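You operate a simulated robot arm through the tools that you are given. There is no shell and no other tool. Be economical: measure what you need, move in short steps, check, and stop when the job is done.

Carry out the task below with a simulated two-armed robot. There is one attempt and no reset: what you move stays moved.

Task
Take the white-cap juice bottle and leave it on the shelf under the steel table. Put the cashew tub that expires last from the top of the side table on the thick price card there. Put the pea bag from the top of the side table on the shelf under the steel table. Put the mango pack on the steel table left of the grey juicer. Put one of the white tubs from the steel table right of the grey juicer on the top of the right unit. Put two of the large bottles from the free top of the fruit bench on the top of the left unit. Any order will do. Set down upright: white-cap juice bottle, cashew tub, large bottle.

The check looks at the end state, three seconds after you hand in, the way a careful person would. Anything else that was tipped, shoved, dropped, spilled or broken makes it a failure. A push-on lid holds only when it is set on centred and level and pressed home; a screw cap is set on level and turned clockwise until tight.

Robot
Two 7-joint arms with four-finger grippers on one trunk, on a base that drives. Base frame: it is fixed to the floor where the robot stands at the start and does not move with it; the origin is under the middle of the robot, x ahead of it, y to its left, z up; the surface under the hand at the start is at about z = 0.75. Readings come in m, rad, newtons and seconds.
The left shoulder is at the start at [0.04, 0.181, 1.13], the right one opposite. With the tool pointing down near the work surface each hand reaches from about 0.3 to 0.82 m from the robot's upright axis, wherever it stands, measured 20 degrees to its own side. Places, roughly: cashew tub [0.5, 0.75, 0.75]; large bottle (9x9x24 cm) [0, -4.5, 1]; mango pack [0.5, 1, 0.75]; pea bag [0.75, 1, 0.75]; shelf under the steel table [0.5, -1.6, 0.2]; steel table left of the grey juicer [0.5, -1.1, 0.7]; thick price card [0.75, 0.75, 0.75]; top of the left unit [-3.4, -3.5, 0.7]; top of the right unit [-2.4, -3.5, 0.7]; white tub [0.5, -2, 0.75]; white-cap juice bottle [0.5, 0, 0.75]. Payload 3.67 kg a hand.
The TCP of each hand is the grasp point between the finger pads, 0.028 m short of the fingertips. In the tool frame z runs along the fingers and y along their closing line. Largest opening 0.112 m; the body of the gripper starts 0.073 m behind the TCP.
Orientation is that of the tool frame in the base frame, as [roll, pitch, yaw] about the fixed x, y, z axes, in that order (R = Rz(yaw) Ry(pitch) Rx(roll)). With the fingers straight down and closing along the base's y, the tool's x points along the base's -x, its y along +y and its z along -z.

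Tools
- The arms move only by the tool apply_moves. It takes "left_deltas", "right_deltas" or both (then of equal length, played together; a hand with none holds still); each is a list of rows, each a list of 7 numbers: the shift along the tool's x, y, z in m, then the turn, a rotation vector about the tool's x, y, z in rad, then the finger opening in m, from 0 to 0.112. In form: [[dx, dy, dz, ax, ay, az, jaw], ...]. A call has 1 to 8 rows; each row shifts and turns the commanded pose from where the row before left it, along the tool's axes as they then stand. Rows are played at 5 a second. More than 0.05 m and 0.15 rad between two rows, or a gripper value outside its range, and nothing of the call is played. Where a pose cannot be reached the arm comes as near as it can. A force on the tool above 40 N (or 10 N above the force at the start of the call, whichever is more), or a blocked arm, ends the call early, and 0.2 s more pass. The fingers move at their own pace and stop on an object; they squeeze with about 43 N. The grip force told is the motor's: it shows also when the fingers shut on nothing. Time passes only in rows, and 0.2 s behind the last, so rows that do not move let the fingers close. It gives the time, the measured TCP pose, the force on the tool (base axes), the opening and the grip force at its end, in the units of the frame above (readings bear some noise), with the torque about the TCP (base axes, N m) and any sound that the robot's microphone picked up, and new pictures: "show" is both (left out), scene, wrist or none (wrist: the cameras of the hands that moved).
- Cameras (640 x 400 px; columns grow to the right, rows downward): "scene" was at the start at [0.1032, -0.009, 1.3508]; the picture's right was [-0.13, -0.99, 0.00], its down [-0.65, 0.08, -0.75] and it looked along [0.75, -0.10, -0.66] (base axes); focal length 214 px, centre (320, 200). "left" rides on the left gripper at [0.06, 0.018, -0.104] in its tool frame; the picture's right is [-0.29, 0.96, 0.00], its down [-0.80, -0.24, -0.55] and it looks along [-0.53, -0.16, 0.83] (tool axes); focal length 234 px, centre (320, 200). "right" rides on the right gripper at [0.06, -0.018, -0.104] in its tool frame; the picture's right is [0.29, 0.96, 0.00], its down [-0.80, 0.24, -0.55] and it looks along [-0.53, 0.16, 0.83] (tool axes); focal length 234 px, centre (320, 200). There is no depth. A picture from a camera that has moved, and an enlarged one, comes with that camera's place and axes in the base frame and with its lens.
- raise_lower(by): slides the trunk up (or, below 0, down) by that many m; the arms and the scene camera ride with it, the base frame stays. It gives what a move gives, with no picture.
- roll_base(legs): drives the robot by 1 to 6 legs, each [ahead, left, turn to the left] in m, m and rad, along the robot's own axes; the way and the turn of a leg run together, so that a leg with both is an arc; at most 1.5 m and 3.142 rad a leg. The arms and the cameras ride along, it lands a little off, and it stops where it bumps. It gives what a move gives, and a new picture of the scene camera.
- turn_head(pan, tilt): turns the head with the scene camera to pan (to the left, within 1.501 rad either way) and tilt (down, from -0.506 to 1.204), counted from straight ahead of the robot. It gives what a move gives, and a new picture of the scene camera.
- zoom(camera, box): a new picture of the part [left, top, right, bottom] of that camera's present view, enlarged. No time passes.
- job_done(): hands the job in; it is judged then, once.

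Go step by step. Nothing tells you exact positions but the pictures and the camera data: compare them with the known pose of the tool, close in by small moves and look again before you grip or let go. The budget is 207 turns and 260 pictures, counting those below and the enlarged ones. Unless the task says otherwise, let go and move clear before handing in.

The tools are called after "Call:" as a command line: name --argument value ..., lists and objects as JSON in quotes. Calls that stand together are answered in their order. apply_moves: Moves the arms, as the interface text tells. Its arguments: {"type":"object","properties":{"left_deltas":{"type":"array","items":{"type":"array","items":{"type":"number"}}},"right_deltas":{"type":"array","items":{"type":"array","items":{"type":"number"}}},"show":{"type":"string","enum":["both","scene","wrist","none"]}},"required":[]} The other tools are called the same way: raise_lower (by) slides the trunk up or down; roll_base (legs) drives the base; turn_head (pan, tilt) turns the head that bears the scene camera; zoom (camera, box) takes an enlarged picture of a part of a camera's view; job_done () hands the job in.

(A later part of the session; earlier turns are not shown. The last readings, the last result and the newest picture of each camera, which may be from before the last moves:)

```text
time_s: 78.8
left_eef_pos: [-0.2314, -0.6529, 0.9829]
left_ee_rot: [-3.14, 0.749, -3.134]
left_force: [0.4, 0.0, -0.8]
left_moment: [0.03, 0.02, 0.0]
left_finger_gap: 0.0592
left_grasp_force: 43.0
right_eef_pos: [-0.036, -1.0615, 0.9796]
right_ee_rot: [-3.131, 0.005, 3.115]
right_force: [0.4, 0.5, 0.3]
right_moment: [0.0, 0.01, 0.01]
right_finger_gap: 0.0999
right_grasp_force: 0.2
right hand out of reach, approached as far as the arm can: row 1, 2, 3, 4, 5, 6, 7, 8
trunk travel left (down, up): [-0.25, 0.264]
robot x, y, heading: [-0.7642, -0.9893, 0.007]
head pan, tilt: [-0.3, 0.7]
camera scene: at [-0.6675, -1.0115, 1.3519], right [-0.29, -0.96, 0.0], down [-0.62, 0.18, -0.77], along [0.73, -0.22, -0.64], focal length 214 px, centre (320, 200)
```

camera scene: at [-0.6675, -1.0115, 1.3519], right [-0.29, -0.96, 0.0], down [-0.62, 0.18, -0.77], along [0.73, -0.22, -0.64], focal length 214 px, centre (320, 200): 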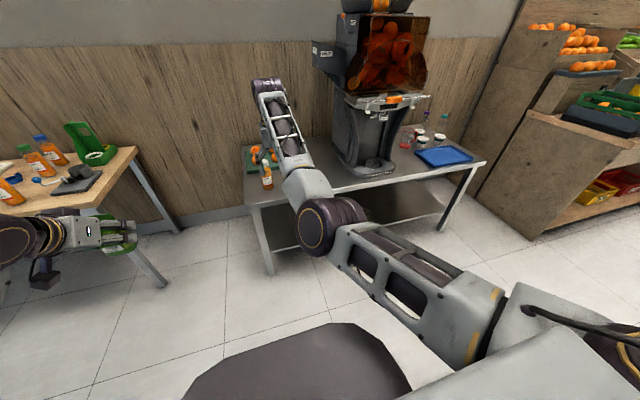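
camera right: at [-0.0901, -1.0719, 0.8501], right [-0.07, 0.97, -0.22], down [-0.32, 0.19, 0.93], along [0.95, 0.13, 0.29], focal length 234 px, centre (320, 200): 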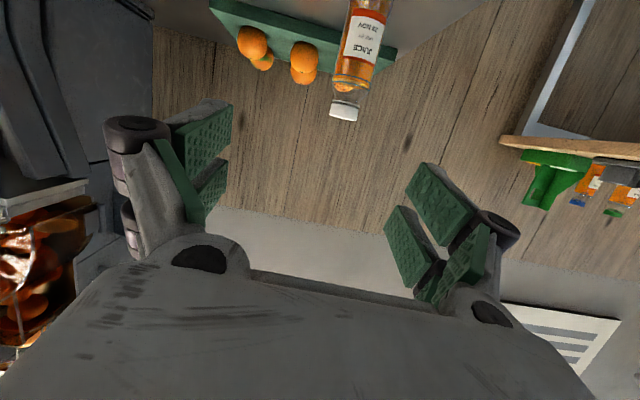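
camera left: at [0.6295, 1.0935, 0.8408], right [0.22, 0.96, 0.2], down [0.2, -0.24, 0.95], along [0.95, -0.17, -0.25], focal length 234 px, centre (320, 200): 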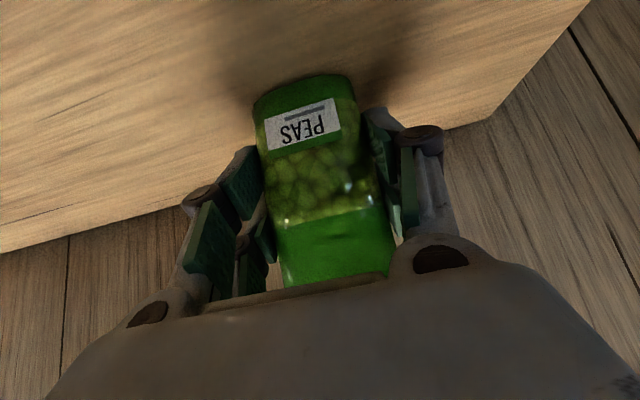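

My commanded pose had drifted far inside the reach, so I bring it back out to the actual one.

Call:
apply_moves --right_deltas '[[-0.0408, -0.0125, 0.0215, 0, 0, 0, 0.1], [-0.0408, -0.0125, 0.0215, 0, 0, 0, 0.1], [-0.0408, -0.0125, 0.0215, 0, 0, 0, 0.1], [-0.0408, -0.0125, 0.0215, 0, 0, 0, 0.1], [-0.0408, -0.0125, 0.0215, 0, 0, 0, 0.1], [-0.0408, -0.0125, 0.0215, 0, 0, 0, 0.1], [-0.0408, -0.0125, 0.0215, 0, 0, 0, 0.1], [-0.0408, -0.0125, 0.0215, 0, 0, 0, 0.1]]' --show "none"

Call:
apply_moves --right_deltas '[[-0.0408, -0.0125, 0.0215, 0, 0, 0, 0.1], [-0.0408, -0.0125, 0.0215, 0, 0, 0, 0.1], [-0.0408, -0.0125, 0.0215, 0, 0, 0, 0.1], [-0.0408, -0.0125, 0.0215, 0, 0, 0, 0.1], [0, 0, 0, 0, 0, 0, 0.1]]' --show "scene"

```text
time_s: 80.6
left_eef_pos: [-0.2309, -0.6541, 0.9841]
left_ee_rot: [3.14, 0.75, -3.134]
left_force: [0.0, -0.1, -1.3]
left_moment: [0.0, 0.02, 0.0]
left_finger_gap: 0.0591
left_grasp_force: 43.1
right_eef_pos: [0.0201, -1.133, 0.8938]
right_ee_rot: [-3.132, 0.004, 3.116]
right_force: [0.4, 0.1, 0.5]
right_moment: [-0.01, 0.0, -0.03]
right_finger_gap: 0.0999
right_grasp_force: 0.1
right hand out of reach, approached as far as the arm can: row 2, 3, 4, 5, 6, 7, 8
trunk travel left (down, up): [-0.25, 0.264]
robot x, y, heading: [-0.7695, -0.9881, 0.008]
head pan, tilt: [-0.3, 0.7]
```

```text
time_s: 81.8
left_eef_pos: [-0.2312, -0.6545, 0.9823]
left_ee_rot: [3.141, 0.749, -3.133]
left_force: [0.5, -0.9, -1.1]
left_moment: [0.0, -0.01, 0.01]
left_finger_gap: 0.0594
left_grasp_force: 42.9
right_eef_pos: [0.0228, -1.188, 0.8202]
right_ee_rot: [-3.132, 0.005, 3.115]
right_force: [-0.2, 0.1, -0.7]
right_moment: [-0.01, 0.02, 0.01]
right_finger_gap: 0.0998
right_grasp_force: 0.0
right hand out of reach, approached as far as the arm can: row 1, 2, 3, 4
trunk travel left (down, up): [-0.25, 0.264]
robot x, y, heading: [-0.7702, -0.986, 0.011]
head pan, tilt: [-0.3, 0.7]
camera scene: at [-0.6672, -1.0124, 1.3518], right [-0.29, -0.96, 0.0], down [-0.62, 0.19, -0.76], along [0.73, -0.22, -0.64], focal length 214 px, centre (320, 200)
```

scene: 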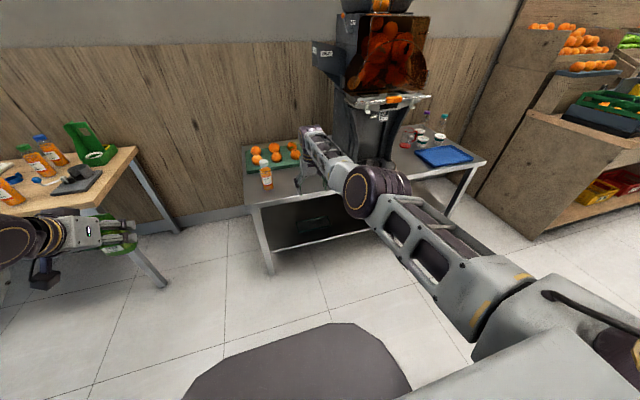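

Call:
apply_moves --right_deltas '[[0.02, 0, -0.04, 0, 0, 0, 0.1], [0.02, 0, -0.04, 0, 0, 0, 0.1], [0.02, 0, -0.04, 0, 0, 0, 0.1], [0.02, 0, -0.04, 0, 0, 0, 0.1], [0.02, 0, -0.04, 0, 0, 0, 0.1], [0, 0, 0, 0, 0, 0, 0.1]]' --show "scene"

```text
time_s: 83.2
left_eef_pos: [-0.2315, -0.6533, 0.9844]
left_ee_rot: [-3.14, 0.75, -3.133]
left_force: [0.3, 0.5, -0.3]
left_moment: [0.01, 0.02, 0.0]
left_finger_gap: 0.0593
left_grasp_force: 42.9
right_eef_pos: [-0.035, -1.1941, 1.0127]
right_ee_rot: [-3.134, 0.006, 3.114]
right_force: [-0.4, 0.1, -1.1]
right_moment: [-0.03, 0.03, -0.01]
right_finger_gap: 0.0999
right_grasp_force: 0.1
right hand out of reach, approached as far as the arm can: row 4, 5
trunk travel left (down, up): [-0.25, 0.264]
robot x, y, heading: [-0.7699, -0.9913, 0.006]
head pan, tilt: [-0.3, 0.7]
camera scene: at [-0.6671, -1.0119, 1.3518], right [-0.29, -0.96, 0.0], down [-0.62, 0.18, -0.76], along [0.73, -0.22, -0.64], focal length 214 px, centre (320, 200)
```

scene: 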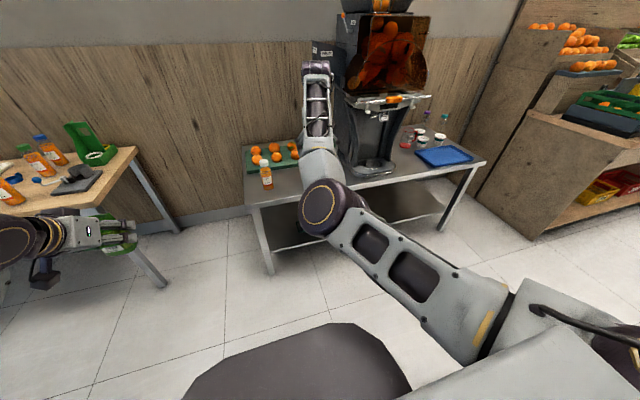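

The elbow is low now. I try tilting the tool backward in place, to force the elbow upward.

Call:
apply_moves --right_deltas '[[-0.02, 0, 0.03, 0, 0.1, 0, 0.1], [-0.02, 0, 0.03, 0, 0.1, 0, 0.1], [0, 0, 0.03, 0, 0.1, 0, 0.1], [0, 0, 0.03, 0, 0.1, 0, 0.1], [0.02, 0, 0, 0, 0.1, 0, 0.1], [0.03, 0, 0, 0, 0.1, 0, 0.1], [0.03, 0, 0, 0, 0.1, 0, 0.1], [0.03, 0, 0, 0, 0.1, 0, 0.1]]' --show "scene"

```text
time_s: 85.2
left_eef_pos: [-0.2311, -0.6542, 0.9847]
left_ee_rot: [-3.141, 0.748, -3.132]
left_force: [0.4, 0.8, -0.5]
left_moment: [-0.05, 0.03, -0.02]
left_finger_gap: 0.0593
left_grasp_force: 43.4
right_eef_pos: [-0.1145, -1.3122, 1.0072]
right_ee_rot: [-2.782, -0.49, 2.757]
right_force: [0.6, 0.6, -1.0]
right_moment: [0.02, 0.01, 0.03]
right_finger_gap: 0.1002
right_grasp_force: 0.0
right hand out of reach, approached as far as the arm can: row 2, 3, 4, 5, 8
trunk travel left (down, up): [-0.25, 0.264]
robot x, y, heading: [-0.7686, -0.9871, 0.011]
head pan, tilt: [-0.3, 0.7]
stopped in row 8 (right hand): the arm was blocked; the commanded pose is now the measured one
camera scene: at [-0.6674, -1.0125, 1.3518], right [-0.29, -0.96, 0.0], down [-0.62, 0.19, -0.76], along [0.73, -0.22, -0.64], focal length 214 px, centre (320, 200)
```

scene: 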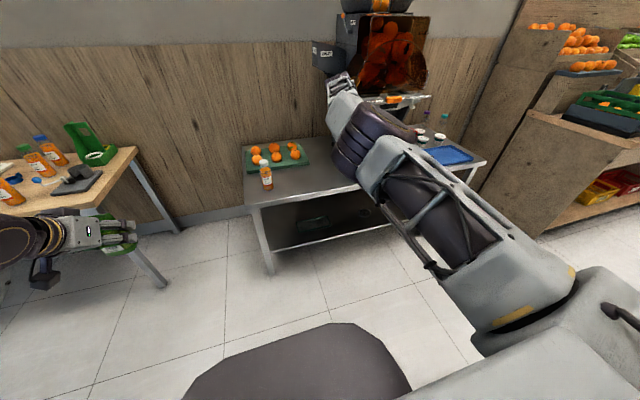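

The elbow is up again. I turn the tool back to vertical while drawing the hand in.

Call:
apply_moves --right_deltas '[[0.03, 0.015, 0.0, -0.051, -0.109, -0.057, 0.1], [0.03, 0.015, 0.0, -0.051, -0.109, -0.057, 0.1], [0.03, 0.02, 0.0, -0.051, -0.109, -0.057, 0.1], [0.03, 0.02, 0.0, -0.051, -0.109, -0.057, 0.1], [0.03, 0.02, -0.02, -0.051, -0.109, -0.057, 0.1], [0, 0, 0, 0, 0, 0, 0.1]]' --show "scene"

```text
time_s: 86.5
left_eef_pos: [-0.2311, -0.6534, 0.9838]
left_ee_rot: [-3.14, 0.747, -3.134]
left_force: [-0.4, -0.2, -0.8]
left_moment: [0.02, 0.0, -0.01]
left_finger_gap: 0.0593
left_grasp_force: 42.5
right_eef_pos: [-0.1735, -1.309, 0.976]
right_ee_rot: [3.115, -0.172, 3.102]
right_force: [-0.1, 0.2, -0.4]
right_moment: [-0.03, -0.02, -0.03]
right_finger_gap: 0.0997
right_grasp_force: 0.0
right hand out of reach, approached as far as the arm can: row 3, 4, 5
trunk travel left (down, up): [-0.25, 0.264]
robot x, y, heading: [-0.7693, -0.9876, 0.007]
head pan, tilt: [-0.3, 0.7]
stopped in row 6 (right hand): the arm was blocked; the commanded pose is now the measured one
camera scene: at [-0.6676, -1.0123, 1.3518], right [-0.29, -0.96, 0.0], down [-0.62, 0.18, -0.77], along [0.73, -0.22, -0.64], focal length 214 px, centre (320, 200)
```

scene: 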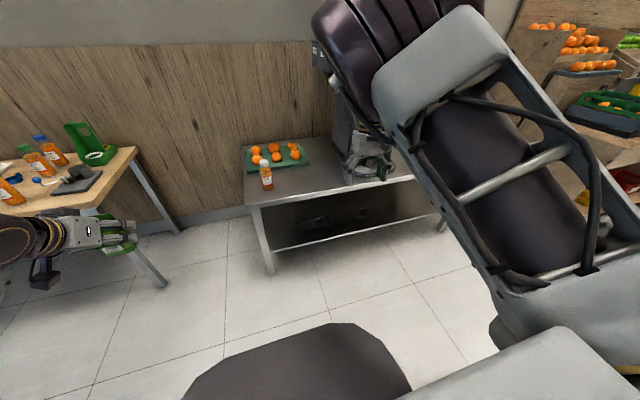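

Call:
apply_moves --right_deltas '[[0.015, 0.04, -0.008, 0, -0.02, 0, 0.1], [0.015, 0.04, -0.008, 0, -0.02, 0, 0.1], [0.015, 0.04, -0.008, 0, -0.02, 0, 0.1], [0.015, 0.04, -0.008, 0, -0.02, 0, 0.1], [0.015, 0.04, -0.008, 0, -0.02, 0, 0.1], [0.015, 0.04, -0.008, 0, -0.02, 0, 0.1], [0.015, 0.04, -0.008, 0, -0.02, 0, 0.1], [0.015, 0.04, -0.008, 0, -0.02, 0, 0.1]]' --show "scene"

```text
time_s: 88.3
left_eef_pos: [-0.2307, -0.6532, 0.9833]
left_ee_rot: [-3.139, 0.746, -3.134]
left_force: [-0.6, 0.1, -0.8]
left_moment: [-0.01, -0.01, -0.04]
left_finger_gap: 0.0592
left_grasp_force: 43.1
right_eef_pos: [-0.0631, -1.1838, 1.1043]
right_ee_rot: [3.09, -0.014, 3.082]
right_force: [-0.1, 0.0, -0.1]
right_moment: [-0.01, 0.02, 0.01]
right_finger_gap: 0.0999
right_grasp_force: 0.0
right hand out of reach, approached as far as the arm can: row 1, 2, 3, 4, 5, 6, 7, 8
trunk travel left (down, up): [-0.25, 0.264]
robot x, y, heading: [-0.7694, -0.9917, 0.007]
head pan, tilt: [-0.3, 0.7]
camera scene: at [-0.6666, -1.0121, 1.3517], right [-0.29, -0.96, 0.0], down [-0.62, 0.18, -0.76], along [0.73, -0.22, -0.64], focal length 214 px, centre (320, 200)
```

scene: 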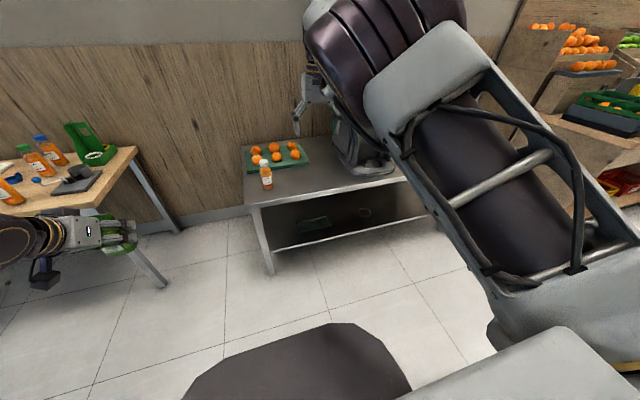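

The elbow is now high in front, which suits a forward-tilted tool. I try tilting forward from here.

Call:
apply_moves --right_deltas '[[0, 0, 0.02, 0, -0.14, 0, 0.1], [0, 0, 0.02, 0, -0.14, 0, 0.1], [0, 0, 0.02, 0, -0.14, 0, 0.1], [0, 0, 0, 0, -0.14, 0, 0.1], [0, 0, 0, 0, -0.14, 0, 0.1], [0, 0, 0, 0, -0.14, 0, 0.1], [0, 0, 0, 0, 0, 0, 0.1]]' --show "scene"

```text
time_s: 89.9
left_eef_pos: [-0.2308, -0.6533, 0.9849]
left_ee_rot: [-3.141, 0.748, -3.132]
left_force: [0.8, 0.9, -1.2]
left_moment: [-0.01, 0.0, 0.04]
left_finger_gap: 0.0592
left_grasp_force: 43.0
right_eef_pos: [0.0654, -1.2768, 1.068]
right_ee_rot: [3.08, 0.825, 3.032]
right_force: [0.0, -0.6, 0.0]
right_moment: [-0.02, -0.02, 0.01]
right_finger_gap: 0.1001
right_grasp_force: 0.1
right hand out of reach, approached as far as the arm can: row 1, 2, 3, 4, 5, 6
trunk travel left (down, up): [-0.25, 0.264]
robot x, y, heading: [-0.7705, -0.991, 0.01]
head pan, tilt: [-0.3, 0.7]
camera scene: at [-0.6673, -1.0124, 1.3518], right [-0.29, -0.96, 0.0], down [-0.62, 0.18, -0.76], along [0.73, -0.22, -0.64], focal length 214 px, centre (320, 200)
```

scene: 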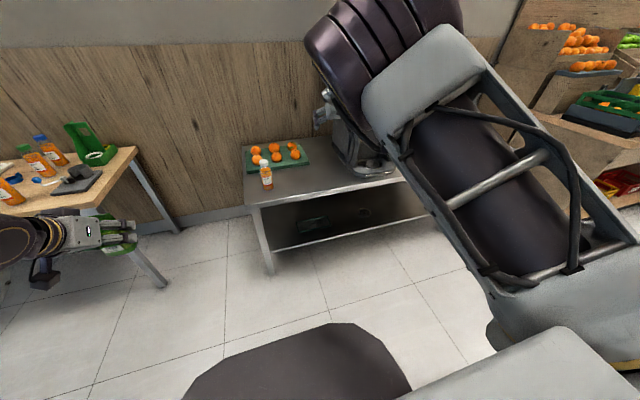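

Call:
apply_moves --right_deltas '[[0.033, 0, 0.0305, 0, 0.137, 0, 0.1], [0.0286, 0, 0.0347, 0, 0.137, 0, 0.1], [0.0235, 0, 0.038, 0, 0.137, 0, 0.1], [0.018, 0, 0.041, 0, 0.137, 0, 0.1], [0.012, 0, 0.043, 0, 0.137, 0, 0.1], [0.006, 0, 0.044, 0, 0.137, 0, 0.1], [0, 0, 0, 0, 0, 0, 0.1]]' --show "scene"

```text
time_s: 91.5
left_eef_pos: [-0.2316, -0.6545, 0.9849]
left_ee_rot: [3.141, 0.747, -3.136]
left_force: [0.2, -0.9, -1.6]
left_moment: [0.03, 0.02, 0.01]
left_finger_gap: 0.0591
left_grasp_force: 42.8
right_eef_pos: [0.0187, -1.2644, 0.8018]
right_ee_rot: [3.122, 0.005, 3.106]
right_force: [-0.9, -0.4, -0.1]
right_moment: [0.02, -0.01, 0.01]
right_finger_gap: 0.1
right_grasp_force: 0.0
right hand out of reach, approached as far as the arm can: row 5, 6
trunk travel left (down, up): [-0.25, 0.264]
robot x, y, heading: [-0.7657, -0.9898, 0.005]
head pan, tilt: [-0.3, 0.7]
camera scene: at [-0.6671, -1.0141, 1.3518], right [-0.29, -0.96, 0.0], down [-0.62, 0.19, -0.76], along [0.73, -0.22, -0.64], focal length 214 px, centre (320, 200)
```

scene: 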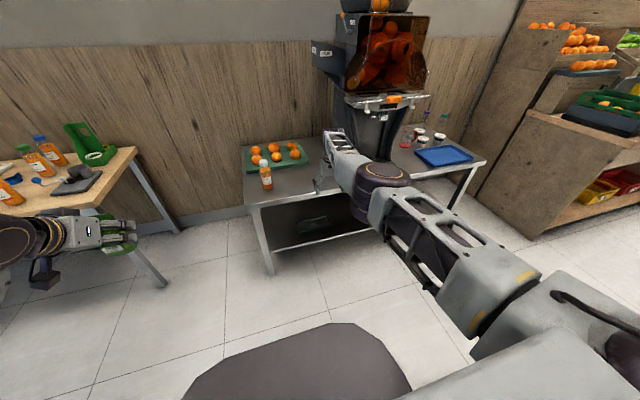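

Call:
apply_moves --right_deltas '[[0.03, 0.01, -0.005, 0, 0, 0, 0.1], [0.03, 0.01, -0.005, 0, 0, 0, 0.1], [0.03, 0.01, -0.005, 0, 0, 0, 0.1], [0.03, 0.01, -0.005, 0, 0, 0, 0.1], [0.03, 0.01, -0.005, 0, 0, 0, 0.1], [0, 0, 0, 0, 0, 0, 0.1]]' --show "scene"

```text
time_s: 93.1
left_eef_pos: [-0.2318, -0.6541, 0.9841]
left_ee_rot: [3.141, 0.747, -3.133]
left_force: [-0.2, -0.2, -0.4]
left_moment: [-0.01, -0.02, 0.0]
left_finger_gap: 0.0593
left_grasp_force: 42.9
right_eef_pos: [-0.1177, -1.2523, 0.8444]
right_ee_rot: [-3.119, 0.043, 3.053]
right_force: [0.0, -0.5, -0.1]
right_moment: [0.02, 0.03, 0.01]
right_finger_gap: 0.1
right_grasp_force: 0.1
trunk travel left (down, up): [-0.25, 0.264]
robot x, y, heading: [-0.7698, -0.9916, 0.005]
head pan, tilt: [-0.3, 0.7]
stopped in row 6 (right hand): the arm was blocked; the commanded pose is now the measured one
camera scene: at [-0.6674, -1.0132, 1.3518], right [-0.29, -0.96, 0.0], down [-0.62, 0.19, -0.76], along [0.73, -0.22, -0.64], focal length 214 px, centre (320, 200)
```

scene: 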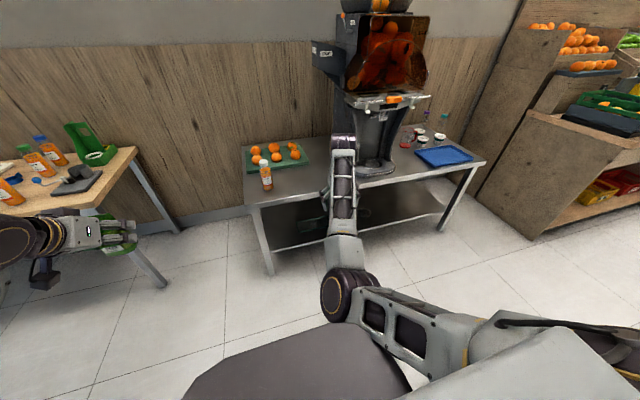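

The elbow folds inward again. I extend the arm and roll the tool about the forward axis to swing the elbow round to the outer side.

Call:
apply_moves --right_deltas '[[-0.04, -0.01, -0.01, 0.05, 0, 0, 0.1], [-0.04, -0.01, -0.01, 0.15, 0, 0, 0.1], [-0.04, 0, -0.01, 0.15, 0, 0, 0.1], [0, 0, 0, 0.15, 0, 0, 0.1], [0, 0, 0, 0.15, 0, 0, 0.1], [0, 0, 0, 0.15, 0, 0, 0.1], [0, 0, 0, 0.15, 0, 0, 0.1], [0, 0, 0, 0.15, 0, 0, 0.1]]' --show "scene"

```text
time_s: 94.9
left_eef_pos: [-0.2316, -0.6537, 0.9843]
left_ee_rot: [-3.14, 0.747, -3.133]
left_force: [-0.4, 0.4, -0.5]
left_moment: [-0.04, 0.03, -0.05]
left_finger_gap: 0.0593
left_grasp_force: 42.8
right_eef_pos: [-0.0198, -1.2732, 0.8808]
right_ee_rot: [-2.024, 0.04, 3.055]
right_force: [-0.1, -0.2, 0.4]
right_moment: [-0.01, -0.01, 0.0]
right_finger_gap: 0.1002
right_grasp_force: 0.1
right hand out of reach, approached as far as the arm can: row 7, 8
trunk travel left (down, up): [-0.25, 0.264]
robot x, y, heading: [-0.7663, -0.9896, 0.011]
head pan, tilt: [-0.3, 0.7]
camera scene: at [-0.667, -1.0121, 1.3519], right [-0.29, -0.96, 0.0], down [-0.62, 0.18, -0.76], along [0.73, -0.22, -0.64], focal length 214 px, centre (320, 200)
```

scene: 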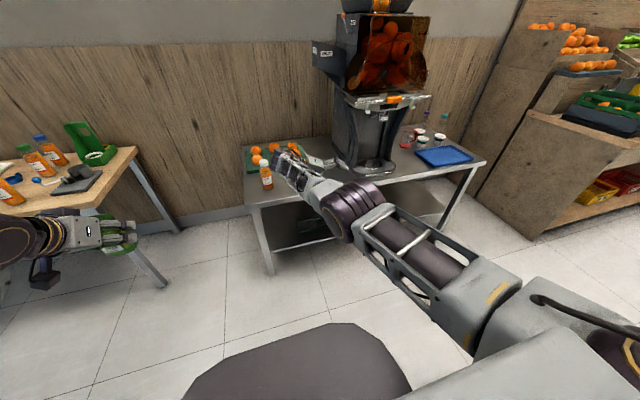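

Call:
apply_moves --right_deltas '[[0.045, 0, 0, 0, 0, 0, 0.1], [0.045, 0, 0, 0, 0, 0, 0.1], [0.045, 0, 0, 0, 0, 0, 0.1], [0.045, 0, 0, 0, 0, 0, 0.1], [0, 0, 0, 0, 0, 0, 0.1]]' --show "scene"

```text
time_s: 96.1
left_eef_pos: [-0.2312, -0.6545, 0.9828]
left_ee_rot: [3.141, 0.748, -3.131]
left_force: [-0.1, -0.4, -1.6]
left_moment: [-0.01, -0.02, 0.01]
left_finger_gap: 0.0593
left_grasp_force: 43.0
right_eef_pos: [-0.0485, -1.2196, 0.8384]
right_ee_rot: [-2.026, 0.039, 3.053]
right_force: [-0.1, -0.2, 0.4]
right_moment: [0.0, 0.01, 0.0]
right_finger_gap: 0.1
right_grasp_force: 0.0
right hand out of reach, approached as far as the arm can: row 1, 2, 3, 4
trunk travel left (down, up): [-0.25, 0.264]
robot x, y, heading: [-0.7692, -0.99, 0.011]
head pan, tilt: [-0.3, 0.7]
camera scene: at [-0.6672, -1.0127, 1.3518], right [-0.29, -0.96, 0.0], down [-0.62, 0.19, -0.76], along [0.73, -0.22, -0.64], focal length 214 px, centre (320, 200)
```

scene: 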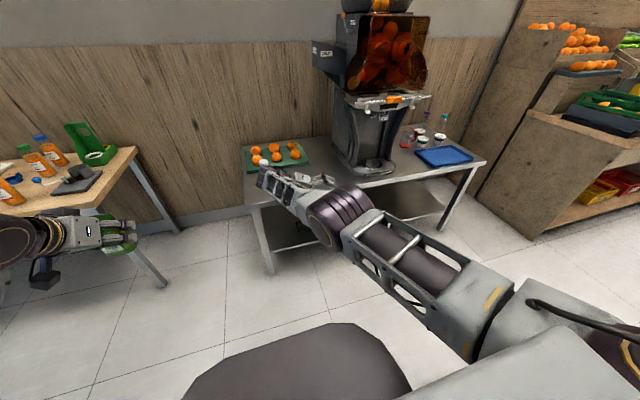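

The elbow is now on the outer side. I roll the tool back to pointing down and then draw in.

Call:
apply_moves --right_deltas '[[0, 0, 0, -0.15, 0, 0, 0.1], [0, 0, 0, -0.15, 0, 0, 0.1], [0, 0, 0, -0.15, 0, 0, 0.1], [0, 0, 0, -0.15, 0, 0, 0.1], [0, 0, 0, -0.15, 0, 0, 0.1], [0.01, 0, -0.01, -0.15, 0, 0, 0.1], [0.01, 0, -0.01, -0.15, 0, 0, 0.1], [0, 0, 0, -0.06, 0, 0, 0.1]]' --show "scene"

```text
time_s: 97.9
left_eef_pos: [-0.2307, -0.653, 0.9841]
left_ee_rot: [3.141, 0.747, -3.133]
left_force: [-0.5, 0.0, -0.8]
left_moment: [-0.02, 0.01, -0.01]
left_finger_gap: 0.059
left_grasp_force: 43.1
right_eef_pos: [0.0293, -1.1926, 0.8411]
right_ee_rot: [-3.136, 0.038, 3.056]
right_force: [0.8, 0.6, -0.3]
right_moment: [0.03, -0.01, -0.01]
right_finger_gap: 0.1001
right_grasp_force: 0.1
right hand out of reach, approached as far as the arm can: row 1, 2, 3, 4, 5, 6, 7
trunk travel left (down, up): [-0.25, 0.264]
robot x, y, heading: [-0.7673, -0.9917, 0.009]
head pan, tilt: [-0.3, 0.7]
camera scene: at [-0.6671, -1.0125, 1.3518], right [-0.29, -0.96, 0.0], down [-0.62, 0.19, -0.76], along [0.73, -0.22, -0.64], focal length 214 px, centre (320, 200)
```

scene: 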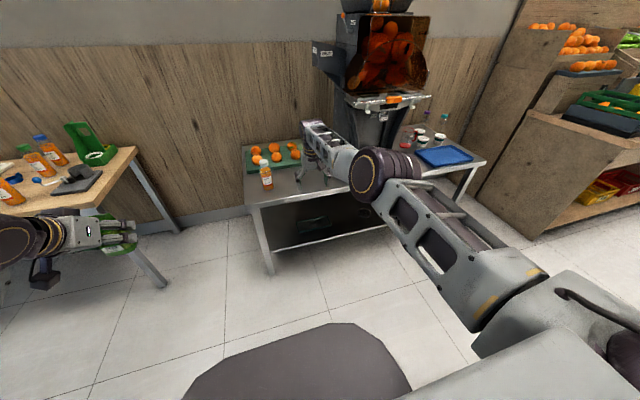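

Call:
apply_moves --right_deltas '[[0.025, 0.03, 0, 0, 0, 0, 0.1], [0.025, 0.03, 0, 0, 0, 0, 0.1], [0.025, 0.03, 0, 0, 0, 0, 0.1], [0.025, 0.03, 0, 0, 0, 0, 0.1], [0.025, 0.03, 0, 0, 0, 0, 0.1]]' --show "scene"

```text
time_s: 99.1
left_eef_pos: [-0.2315, -0.6528, 0.983]
left_ee_rot: [-3.14, 0.749, -3.133]
left_force: [0.7, 0.8, -0.4]
left_moment: [-0.01, 0.02, 0.02]
left_finger_gap: 0.0593
left_grasp_force: 42.8
right_eef_pos: [-0.0062, -1.0179, 0.8287]
right_ee_rot: [-3.132, 0.038, 3.054]
right_force: [0.0, -0.4, -0.6]
right_moment: [-0.02, -0.01, -0.01]
right_finger_gap: 0.1
right_grasp_force: 0.1
right hand out of reach, approached as far as the arm can: row 1, 2, 3, 4, 5
trunk travel left (down, up): [-0.25, 0.264]
robot x, y, heading: [-0.7661, -0.9896, 0.01]
head pan, tilt: [-0.3, 0.7]
camera scene: at [-0.6676, -1.0114, 1.3519], right [-0.29, -0.96, 0.0], down [-0.62, 0.18, -0.77], along [0.73, -0.22, -0.64], focal length 214 px, centre (320, 200)
```

scene: 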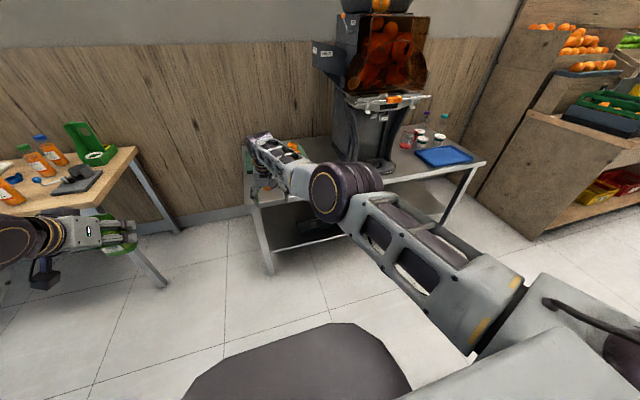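

I'll try a different swivel: fingers to the right, then round to forward while the elbow stays outside, then draw in.

Call:
apply_moves --right_deltas '[[0, -0.03, -0.01, 0.14, 0, 0, 0.1], [0, -0.03, -0.01, 0.14, 0, 0, 0.1], [0, -0.03, -0.01, 0.14, 0, 0, 0.1], [0, -0.03, 0, 0.14, 0, 0, 0.1], [0, 0, 0, 0.14, 0, 0, 0.1], [0, 0, 0, 0.14, 0, 0, 0.1], [0, 0, 0, 0.14, 0, 0, 0.1], [0, 0, 0, 0.14, 0, 0, 0.1]]' --show "none"

Call:
apply_moves --right_deltas '[[0, 0, 0, 0.1, -0.1, 0, 0.1], [0, 0, 0, 0.1, -0.1, 0, 0.1], [0, 0, 0, 0.1, -0.1, 0, 0.1], [0, 0, 0, 0.1, -0.1, 0, 0.1], [0, 0, 0, 0, -0.15, 0, 0.1], [0, 0, 0, 0, -0.15, 0, 0.1], [0, 0, 0, 0, -0.15, 0, 0.1], [0, 0, 0, 0, -0.15, 0, 0.1]]' --show "scene"

```text
time_s: 100.9
left_eef_pos: [-0.2324, -0.6526, 0.9844]
left_ee_rot: [-3.139, 0.748, -3.13]
left_force: [-0.2, -0.2, -0.4]
left_moment: [-0.03, 0.01, -0.01]
left_finger_gap: 0.0588
left_grasp_force: 43.2
right_eef_pos: [-0.0626, -1.1308, 0.8871]
right_ee_rot: [-2.082, 0.041, 3.056]
right_force: [0.0, -0.2, 0.2]
right_moment: [0.01, 0.0, -0.02]
right_finger_gap: 0.1001
right_grasp_force: 0.2
right hand out of reach, approached as far as the arm can: row 5, 6, 7, 8
trunk travel left (down, up): [-0.25, 0.264]
robot x, y, heading: [-0.7693, -0.9886, 0.01]
head pan, tilt: [-0.3, 0.7]
```

```text
time_s: 102.7
left_eef_pos: [-0.231, -0.6539, 0.9835]
left_ee_rot: [3.141, 0.748, -3.132]
left_force: [-0.9, -0.5, -0.3]
left_moment: [-0.01, 0.04, -0.02]
left_finger_gap: 0.0593
left_grasp_force: 42.7
right_eef_pos: [0.0638, -1.0707, 0.8385]
right_ee_rot: [-1.545, 0.171, -2.242]
right_force: [0.8, -0.1, 0.1]
right_moment: [0.04, 0.03, -0.04]
right_finger_gap: 0.0996
right_grasp_force: 0.0
right hand out of reach, approached as far as the arm can: row 1, 2, 3, 4, 5, 6, 7, 8
trunk travel left (down, up): [-0.25, 0.264]
robot x, y, heading: [-0.7663, -0.9906, 0.008]
head pan, tilt: [-0.3, 0.7]
camera scene: at [-0.6673, -1.0124, 1.3518], right [-0.29, -0.96, 0.0], down [-0.62, 0.19, -0.76], along [0.73, -0.22, -0.64], focal length 214 px, centre (320, 200)
```

scene: 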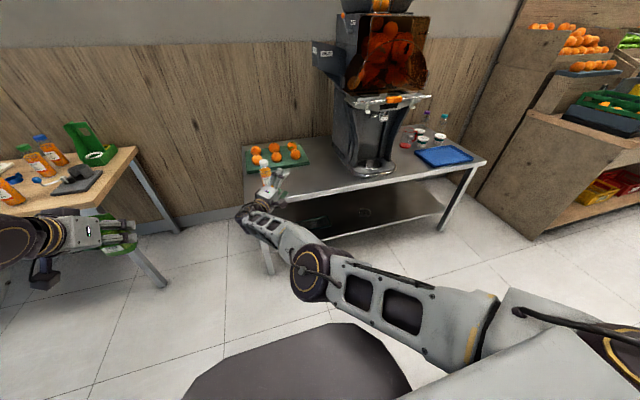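

The forward-pointing tool suits this elbow posture, so I'll use it: I back off a little and orient the right tool straight ahead, nearly horizontal.

Call:
roll_base --legs '[[-0.15, 0, 0]]'

Call:
apply_moves --right_deltas '[[0, 0, 0, -0.05, 0, 0.14, 0.1], [0, 0, 0, -0.05, 0, 0.14, 0.1], [0, 0, 0, 0, 0, 0.14, 0.1], [0, 0, 0, 0, 0, 0.14, 0.1], [0, 0, 0, 0, 0, 0.14, 0.1], [0, 0, 0, 0, 0, 0.14, 0.1], [0, 0, 0, 0, 0, 0.14, 0.1], [0, 0, 0, 0, 0, 0.14, 0.1]]' --show "scene"

```text
time_s: 104.0
left_eef_pos: [-0.3777, -0.6561, 0.9848]
left_ee_rot: [3.141, 0.749, -3.134]
left_force: [-1.1, -0.2, 0.2]
left_moment: [0.01, 0.0, 0.01]
left_finger_gap: 0.0595
left_grasp_force: 43.2
right_eef_pos: [-0.0847, -1.0742, 0.8403]
right_ee_rot: [-1.54, 0.17, -2.242]
right_force: [0.3, -0.2, 0.2]
right_moment: [0.0, 0.07, -0.01]
right_finger_gap: 0.0998
right_grasp_force: 0.1
trunk travel left (down, up): [-0.25, 0.264]
robot x, y, heading: [-0.9161, -0.9893, 0.011]
head pan, tilt: [-0.3, 0.7]
camera scene: at [-0.8157, -1.0137, 1.3519], right [-0.29, -0.96, 0.0], down [-0.62, 0.19, -0.77], along [0.73, -0.22, -0.64], focal length 214 px, centre (320, 200)
```

scene: 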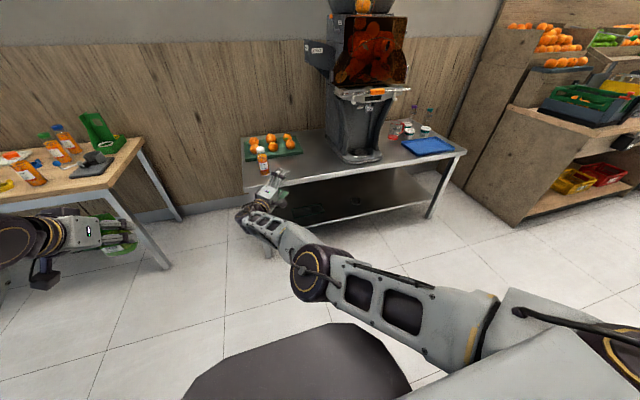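

```text
time_s: 105.8
left_eef_pos: [-0.3775, -0.6551, 0.985]
left_ee_rot: [3.141, 0.746, -3.134]
left_force: [0.5, -0.2, -1.1]
left_moment: [-0.01, 0.0, -0.01]
left_finger_gap: 0.0591
left_grasp_force: 43.1
right_eef_pos: [-0.0719, -1.0685, 0.8326]
right_ee_rot: [-1.799, 1.284, -2.436]
right_force: [-0.5, 0.1, 0.4]
right_moment: [0.03, 0.0, 0.01]
right_finger_gap: 0.1001
right_grasp_force: 0.1
right hand out of reach, approached as far as the arm can: row 1, 2
trunk travel left (down, up): [-0.25, 0.264]
robot x, y, heading: [-0.9162, -0.9893, 0.003]
head pan, tilt: [-0.3, 0.7]
camera scene: at [-0.8142, -1.0137, 1.3518], right [-0.29, -0.96, 0.0], down [-0.62, 0.19, -0.76], along [0.73, -0.22, -0.64], focal length 214 px, centre (320, 200)
```

scene: 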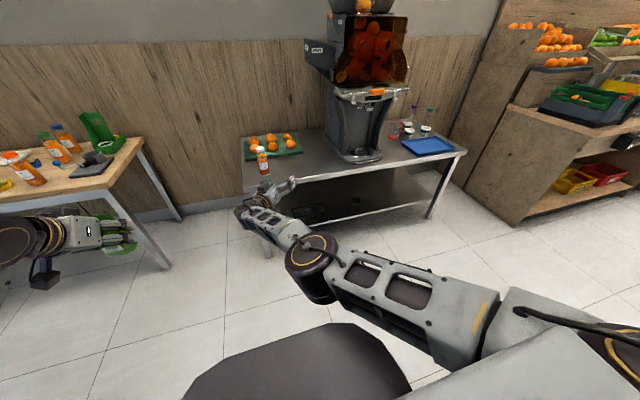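

Call:
apply_moves --right_deltas '[[0, 0, 0, -0.132, 0.02, 0.033, 0.1], [0, 0, 0, -0.132, 0.02, 0.033, 0.1], [0, 0, 0, -0.132, 0.02, 0.033, 0.1], [0, 0, 0, -0.132, 0.02, 0.033, 0.1], [0, 0, 0, -0.132, 0.02, 0.033, 0.1], [0, 0, 0, 0, 0, 0, 0.1]]' --show "both"

```text
time_s: 107.2
left_eef_pos: [-0.3781, -0.6559, 0.9842]
left_ee_rot: [3.141, 0.749, -3.135]
left_force: [0.9, -0.3, -1.1]
left_moment: [0.02, -0.01, 0.04]
left_finger_gap: 0.0592
left_grasp_force: 43.0
right_eef_pos: [-0.0327, -0.9726, 0.8027]
right_ee_rot: [-2.801, 1.326, -2.959]
right_force: [0.3, 0.6, -0.6]
right_moment: [0.02, -0.03, 0.0]
right_finger_gap: 0.1
right_grasp_force: 0.1
right hand out of reach, approached as far as the arm can: row 1, 2, 3, 4, 5
trunk travel left (down, up): [-0.25, 0.264]
robot x, y, heading: [-0.9104, -0.9931, 0.008]
head pan, tilt: [-0.3, 0.7]
camera scene: at [-0.8143, -1.0138, 1.3518], right [-0.29, -0.96, 0.0], down [-0.62, 0.19, -0.76], along [0.73, -0.22, -0.64], focal length 214 px, centre (320, 200)
camera right: at [-0.1503, -0.9768, 0.7714], right [0.07, 0.93, -0.36], down [-0.31, 0.36, 0.88], along [0.95, 0.04, 0.31], focal length 234 px, centre (320, 200)
```

scene: 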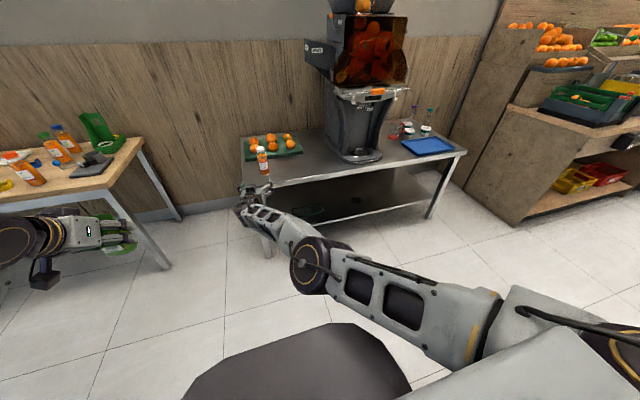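
right: 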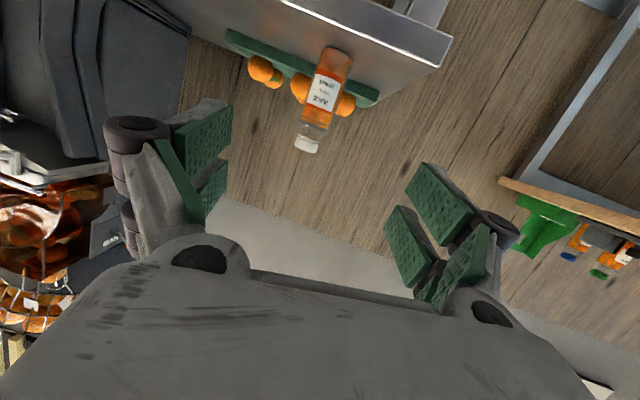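

The right hand now points ahead with a slight downward tilt. I correct roll and height, then drive up to the bottle.

Call:
apply_moves --right_deltas '[[0.022, 0, 0.005, 0, 0, 0.042, 0.1], [0.022, 0, 0.005, 0, 0, 0.041, 0.1], [0, 0, 0, 0, 0, 0, 0.1]]' --show "none"

Call:
roll_base --legs '[[0.17, -0.04, 0]]'

Call:
zoom --camera "right" --box '[0, 0, 640, 400]'

```text
time_s: 108.0
left_eef_pos: [-0.3766, -0.6554, 0.9848]
left_ee_rot: [-3.141, 0.746, -3.136]
left_force: [0.3, -0.1, -0.8]
left_moment: [0.0, -0.02, 0.0]
left_finger_gap: 0.0592
left_grasp_force: 43.2
right_eef_pos: [-0.0451, -0.9875, 0.7653]
right_ee_rot: [-3.135, 1.341, 2.979]
right_force: [-0.5, 1.3, 0.3]
right_moment: [0.01, -0.01, -0.01]
right_finger_gap: 0.0998
right_grasp_force: 0.0
right hand out of reach, approached as far as the arm can: row 1, 2
trunk travel left (down, up): [-0.25, 0.264]
robot x, y, heading: [-0.9164, -0.9903, 0.007]
head pan, tilt: [-0.3, 0.7]
```

```text
time_s: 109.5
left_eef_pos: [-0.2078, -0.6933, 0.985]
left_ee_rot: [3.141, 0.746, -3.133]
left_force: [-0.6, -0.5, -0.8]
left_moment: [-0.02, 0.03, 0.02]
left_finger_gap: 0.0593
left_grasp_force: 43.6
right_eef_pos: [0.1254, -1.0237, 0.7645]
right_ee_rot: [-3.136, 1.338, 2.981]
right_force: [0.4, 0.6, -0.1]
right_moment: [0.0, -0.02, -0.01]
right_finger_gap: 0.1001
right_grasp_force: 0.0
trunk travel left (down, up): [-0.25, 0.264]
robot x, y, heading: [-0.75, -1.0272, 0.007]
head pan, tilt: [-0.3, 0.7]
camera scene: at [-0.6444, -1.0522, 1.3517], right [-0.29, -0.96, 0.0], down [-0.62, 0.19, -0.76], along [0.73, -0.22, -0.65], focal length 214 px, centre (320, 200)
```

scene: 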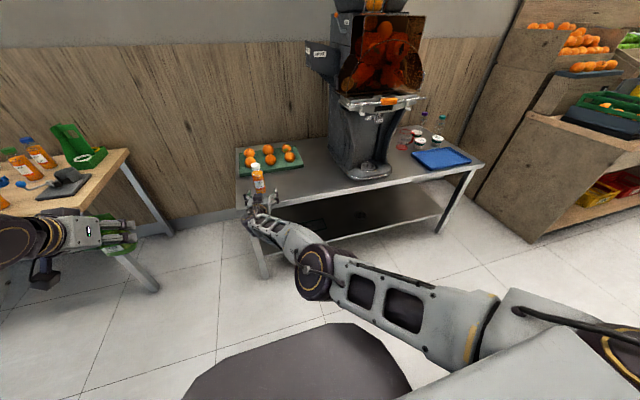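

```text
1.00 times, centred on (320, 200) of right (not enlarged: the box is as wide or as high as the picture)
camera zoom: at [0.0075, -1.0239, 0.7291], right [0.09, 0.95, -0.28], down [-0.31, 0.3, 0.9], along [0.95, 0.0, 0.32], focal length 234 px, centre (320, 200)
```

zoom: 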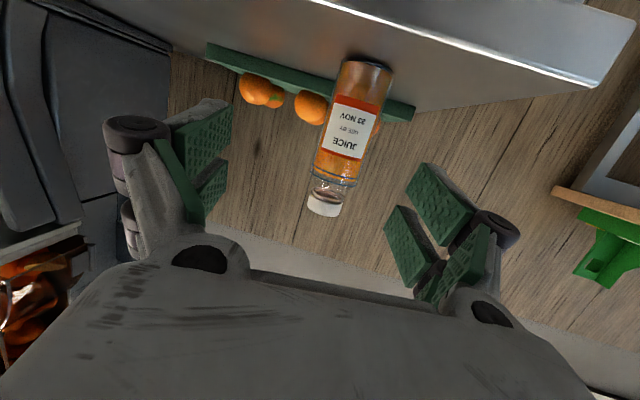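

Call:
roll_base --legs '[[0.13, 0.008, 0]]'

Call:
zoom --camera "right" --box '[0, 0, 640, 400]'

```text
time_s: 110.8
left_eef_pos: [-0.0785, -0.6844, 0.9835]
left_ee_rot: [-3.141, 0.747, -3.134]
left_force: [0.7, 0.0, -0.9]
left_moment: [0.02, 0.02, 0.03]
left_finger_gap: 0.0592
left_grasp_force: 43.5
right_eef_pos: [0.2557, -1.0159, 0.7632]
right_ee_rot: [-3.136, 1.339, 2.978]
right_force: [0.1, 0.3, -0.8]
right_moment: [-0.03, -0.01, 0.01]
right_finger_gap: 0.1002
right_grasp_force: 0.0
trunk travel left (down, up): [-0.25, 0.264]
robot x, y, heading: [-0.6181, -1.0193, 0.009]
head pan, tilt: [-0.3, 0.7]
camera scene: at [-0.514, -1.0429, 1.3517], right [-0.29, -0.96, 0.0], down [-0.62, 0.19, -0.76], along [0.73, -0.22, -0.65], focal length 214 px, centre (320, 200)
```

scene: 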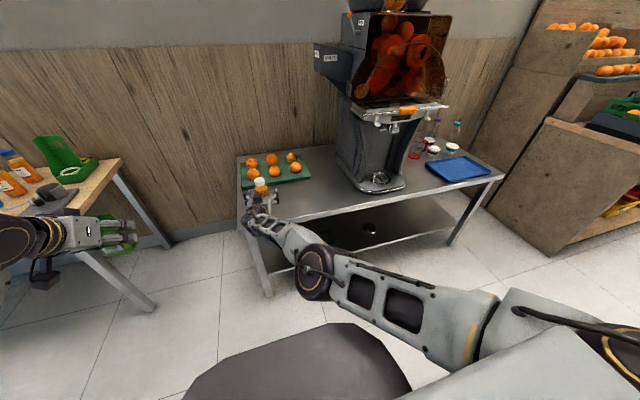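

```text
1.00 times, centred on (320, 200) of right (not enlarged: the box is as wide or as high as the picture)
camera zoom: at [0.1381, -1.0157, 0.7292], right [0.1, 0.95, -0.28], down [-0.31, 0.3, 0.9], along [0.95, 0.0, 0.32], focal length 234 px, centre (320, 200)
```

zoom: 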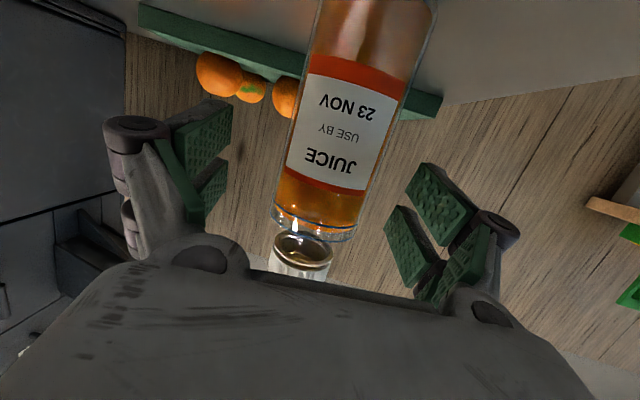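

The bottle is between the pads, so I close.

Call:
roll_base --legs '[[0.01, 0, 0]]'

Call:
apply_moves --right_deltas '[[0, 0, 0, 0, 0, 0, 0.08], [0, 0, 0, 0, 0, 0, 0.065], [0, 0, 0, 0, 0, 0, 0.03], [0, 0, 0, 0, 0, 0, 0.03], [0, 0, 0, 0, 0, 0, 0.03]]' --show "both"

```text
time_s: 111.6
left_eef_pos: [-0.0698, -0.6851, 0.9841]
left_ee_rot: [-3.141, 0.749, -3.137]
left_force: [0.2, 0.2, -1.0]
left_moment: [-0.02, -0.02, 0.03]
left_finger_gap: 0.059
left_grasp_force: 42.9
right_eef_pos: [0.2638, -1.0161, 0.7638]
right_ee_rot: [-3.137, 1.34, 2.978]
right_force: [-0.3, -0.2, 0.5]
right_moment: [0.06, -0.03, 0.01]
right_finger_gap: 0.1001
right_grasp_force: 0.0
trunk travel left (down, up): [-0.25, 0.264]
robot x, y, heading: [-0.6071, -1.0157, 0.006]
head pan, tilt: [-0.3, 0.7]
camera scene: at [-0.5063, -1.043, 1.3519], right [-0.29, -0.96, 0.0], down [-0.62, 0.19, -0.77], along [0.73, -0.22, -0.64], focal length 214 px, centre (320, 200)
```

scene: 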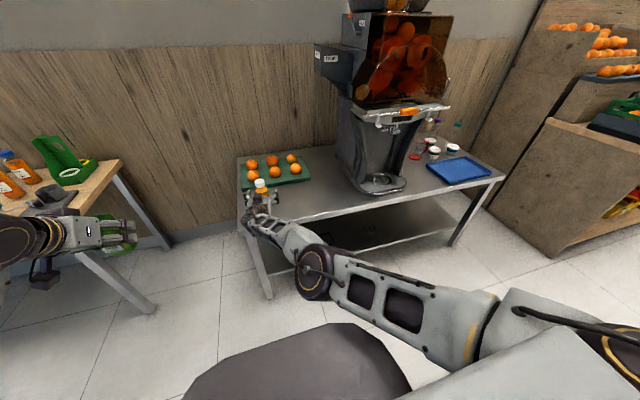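

```text
time_s: 112.8
left_eef_pos: [-0.0696, -0.6846, 0.9849]
left_ee_rot: [-3.141, 0.749, -3.136]
left_force: [0.1, -0.4, -0.6]
left_moment: [0.0, -0.01, 0.01]
left_finger_gap: 0.0594
left_grasp_force: 42.5
right_eef_pos: [0.2652, -1.0162, 0.7644]
right_ee_rot: [-3.136, 1.339, 2.976]
right_force: [-0.4, 1.9, 1.0]
right_moment: [0.09, -0.02, 0.05]
right_finger_gap: 0.0547
right_grasp_force: 42.6
trunk travel left (down, up): [-0.25, 0.264]
robot x, y, heading: [-0.6014, -1.0196, 0.009]
head pan, tilt: [-0.3, 0.7]
camera scene: at [-0.5056, -1.0429, 1.3518], right [-0.29, -0.96, 0.0], down [-0.62, 0.19, -0.76], along [0.73, -0.22, -0.64], focal length 214 px, centre (320, 200)
camera right: at [0.1471, -1.0155, 0.7301], right [0.1, 0.95, -0.28], down [-0.31, 0.3, 0.9], along [0.95, 0.0, 0.33], focal length 234 px, centre (320, 200)
```

scene: 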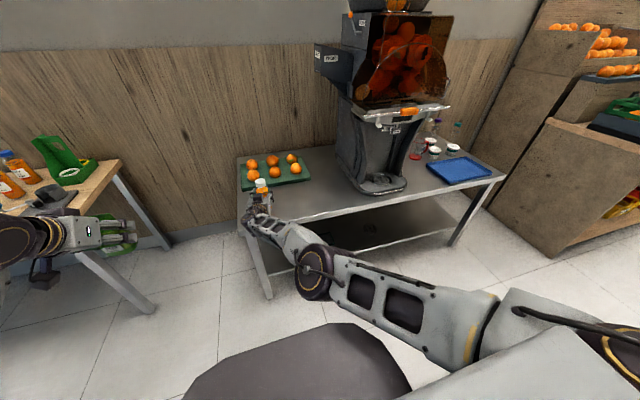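
right: 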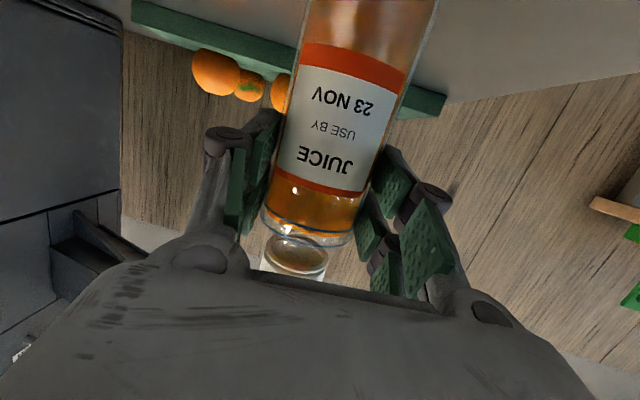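

Gripped. I lift with the trunk and back away, then inspect the shelf.

Call:
raise_lower --by 0.06

Call:
roll_base --legs '[[-0.5, 0, 0]]'

Call:
raise_lower --by -0.3

Call:
turn_head --pan -0.15 --tilt 0.55

```text
time_s: 113.8
left_eef_pos: [-0.0688, -0.6856, 1.0435]
left_ee_rot: [3.141, 0.747, -3.133]
left_force: [0.5, 0.1, -1.1]
left_moment: [0.01, -0.01, 0.0]
left_finger_gap: 0.0592
left_grasp_force: 43.2
right_eef_pos: [0.2646, -1.0154, 0.8226]
right_ee_rot: [-3.134, 1.338, 2.982]
right_force: [0.1, -0.1, -3.5]
right_moment: [0.03, 0.01, 0.02]
right_finger_gap: 0.0545
right_grasp_force: 43.6
trunk travel left (down, up): [-0.31, 0.204]
robot x, y, heading: [-0.6068, -1.0189, 0.009]
head pan, tilt: [-0.3, 0.7]
```

```text
time_s: 116.8
left_eef_pos: [-0.5724, -0.6894, 1.0422]
left_ee_rot: [-3.14, 0.746, -3.137]
left_force: [0.5, -1.0, -1.0]
left_moment: [-0.01, 0.02, -0.01]
left_finger_gap: 0.0592
left_grasp_force: 42.9
right_eef_pos: [-0.2404, -1.0216, 0.8239]
right_ee_rot: [-3.137, 1.341, 2.973]
right_force: [-0.5, 0.3, -3.4]
right_moment: [-0.01, 0.01, 0.02]
right_finger_gap: 0.0543
right_grasp_force: 42.2
trunk travel left (down, up): [-0.31, 0.204]
robot x, y, heading: [-1.1116, -1.0253, 0.003]
head pan, tilt: [-0.3, 0.7]
camera scene: at [-1.0105, -1.0457, 1.4111], right [-0.29, -0.96, 0.0], down [-0.62, 0.19, -0.76], along [0.73, -0.22, -0.64], focal length 214 px, centre (320, 200)
```

scene: 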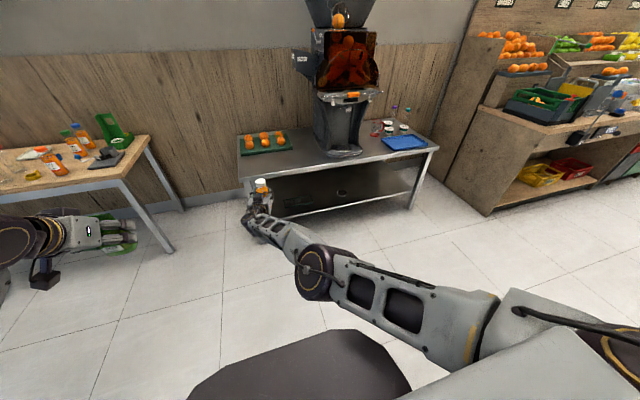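

```text
time_s: 119.8
left_eef_pos: [-0.5717, -0.6899, 0.7437]
left_ee_rot: [-3.141, 0.747, -3.139]
left_force: [0.0, 0.2, -1.1]
left_moment: [0.0, -0.01, -0.03]
left_finger_gap: 0.0592
left_grasp_force: 43.3
right_eef_pos: [-0.241, -1.0214, 0.5235]
right_ee_rot: [-3.136, 1.338, 2.974]
right_force: [-0.1, -0.5, -3.3]
right_moment: [0.01, 0.0, -0.03]
right_finger_gap: 0.0544
right_grasp_force: 42.9
trunk travel left (down, up): [-0.01, 0.504]
robot x, y, heading: [-1.112, -1.0251, -0.003]
head pan, tilt: [-0.3, 0.7]
```

```text
time_s: 120.5
left_eef_pos: [-0.5725, -0.6894, 0.7428]
left_ee_rot: [3.141, 0.747, -3.14]
left_force: [0.6, -0.5, -1.1]
left_moment: [0.01, 0.0, -0.02]
left_finger_gap: 0.0592
left_grasp_force: 42.7
right_eef_pos: [-0.2401, -1.0221, 0.5245]
right_ee_rot: [-3.137, 1.34, 2.974]
right_force: [-0.7, 0.6, -2.5]
right_moment: [-0.02, 0.07, 0.03]
right_finger_gap: 0.0546
right_grasp_force: 43.1
trunk travel left (down, up): [-0.01, 0.504]
robot x, y, heading: [-1.113, -1.0245, 0.001]
head pan, tilt: [-0.15, 0.55]
camera scene: at [-1.0026, -1.0341, 1.1249], right [-0.15, -0.99, 0.0], down [-0.52, 0.08, -0.85], along [0.84, -0.13, -0.52], focal length 214 px, centre (320, 200)
```

scene: 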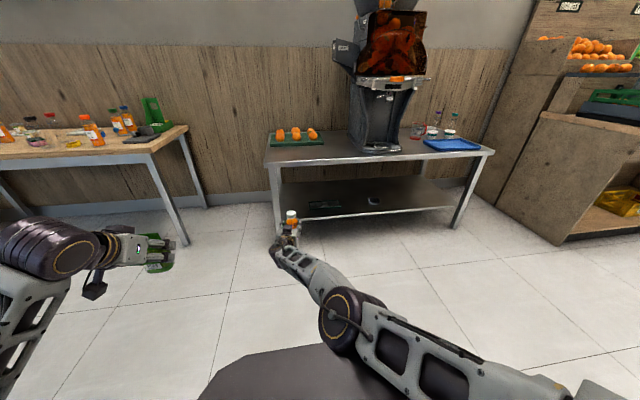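

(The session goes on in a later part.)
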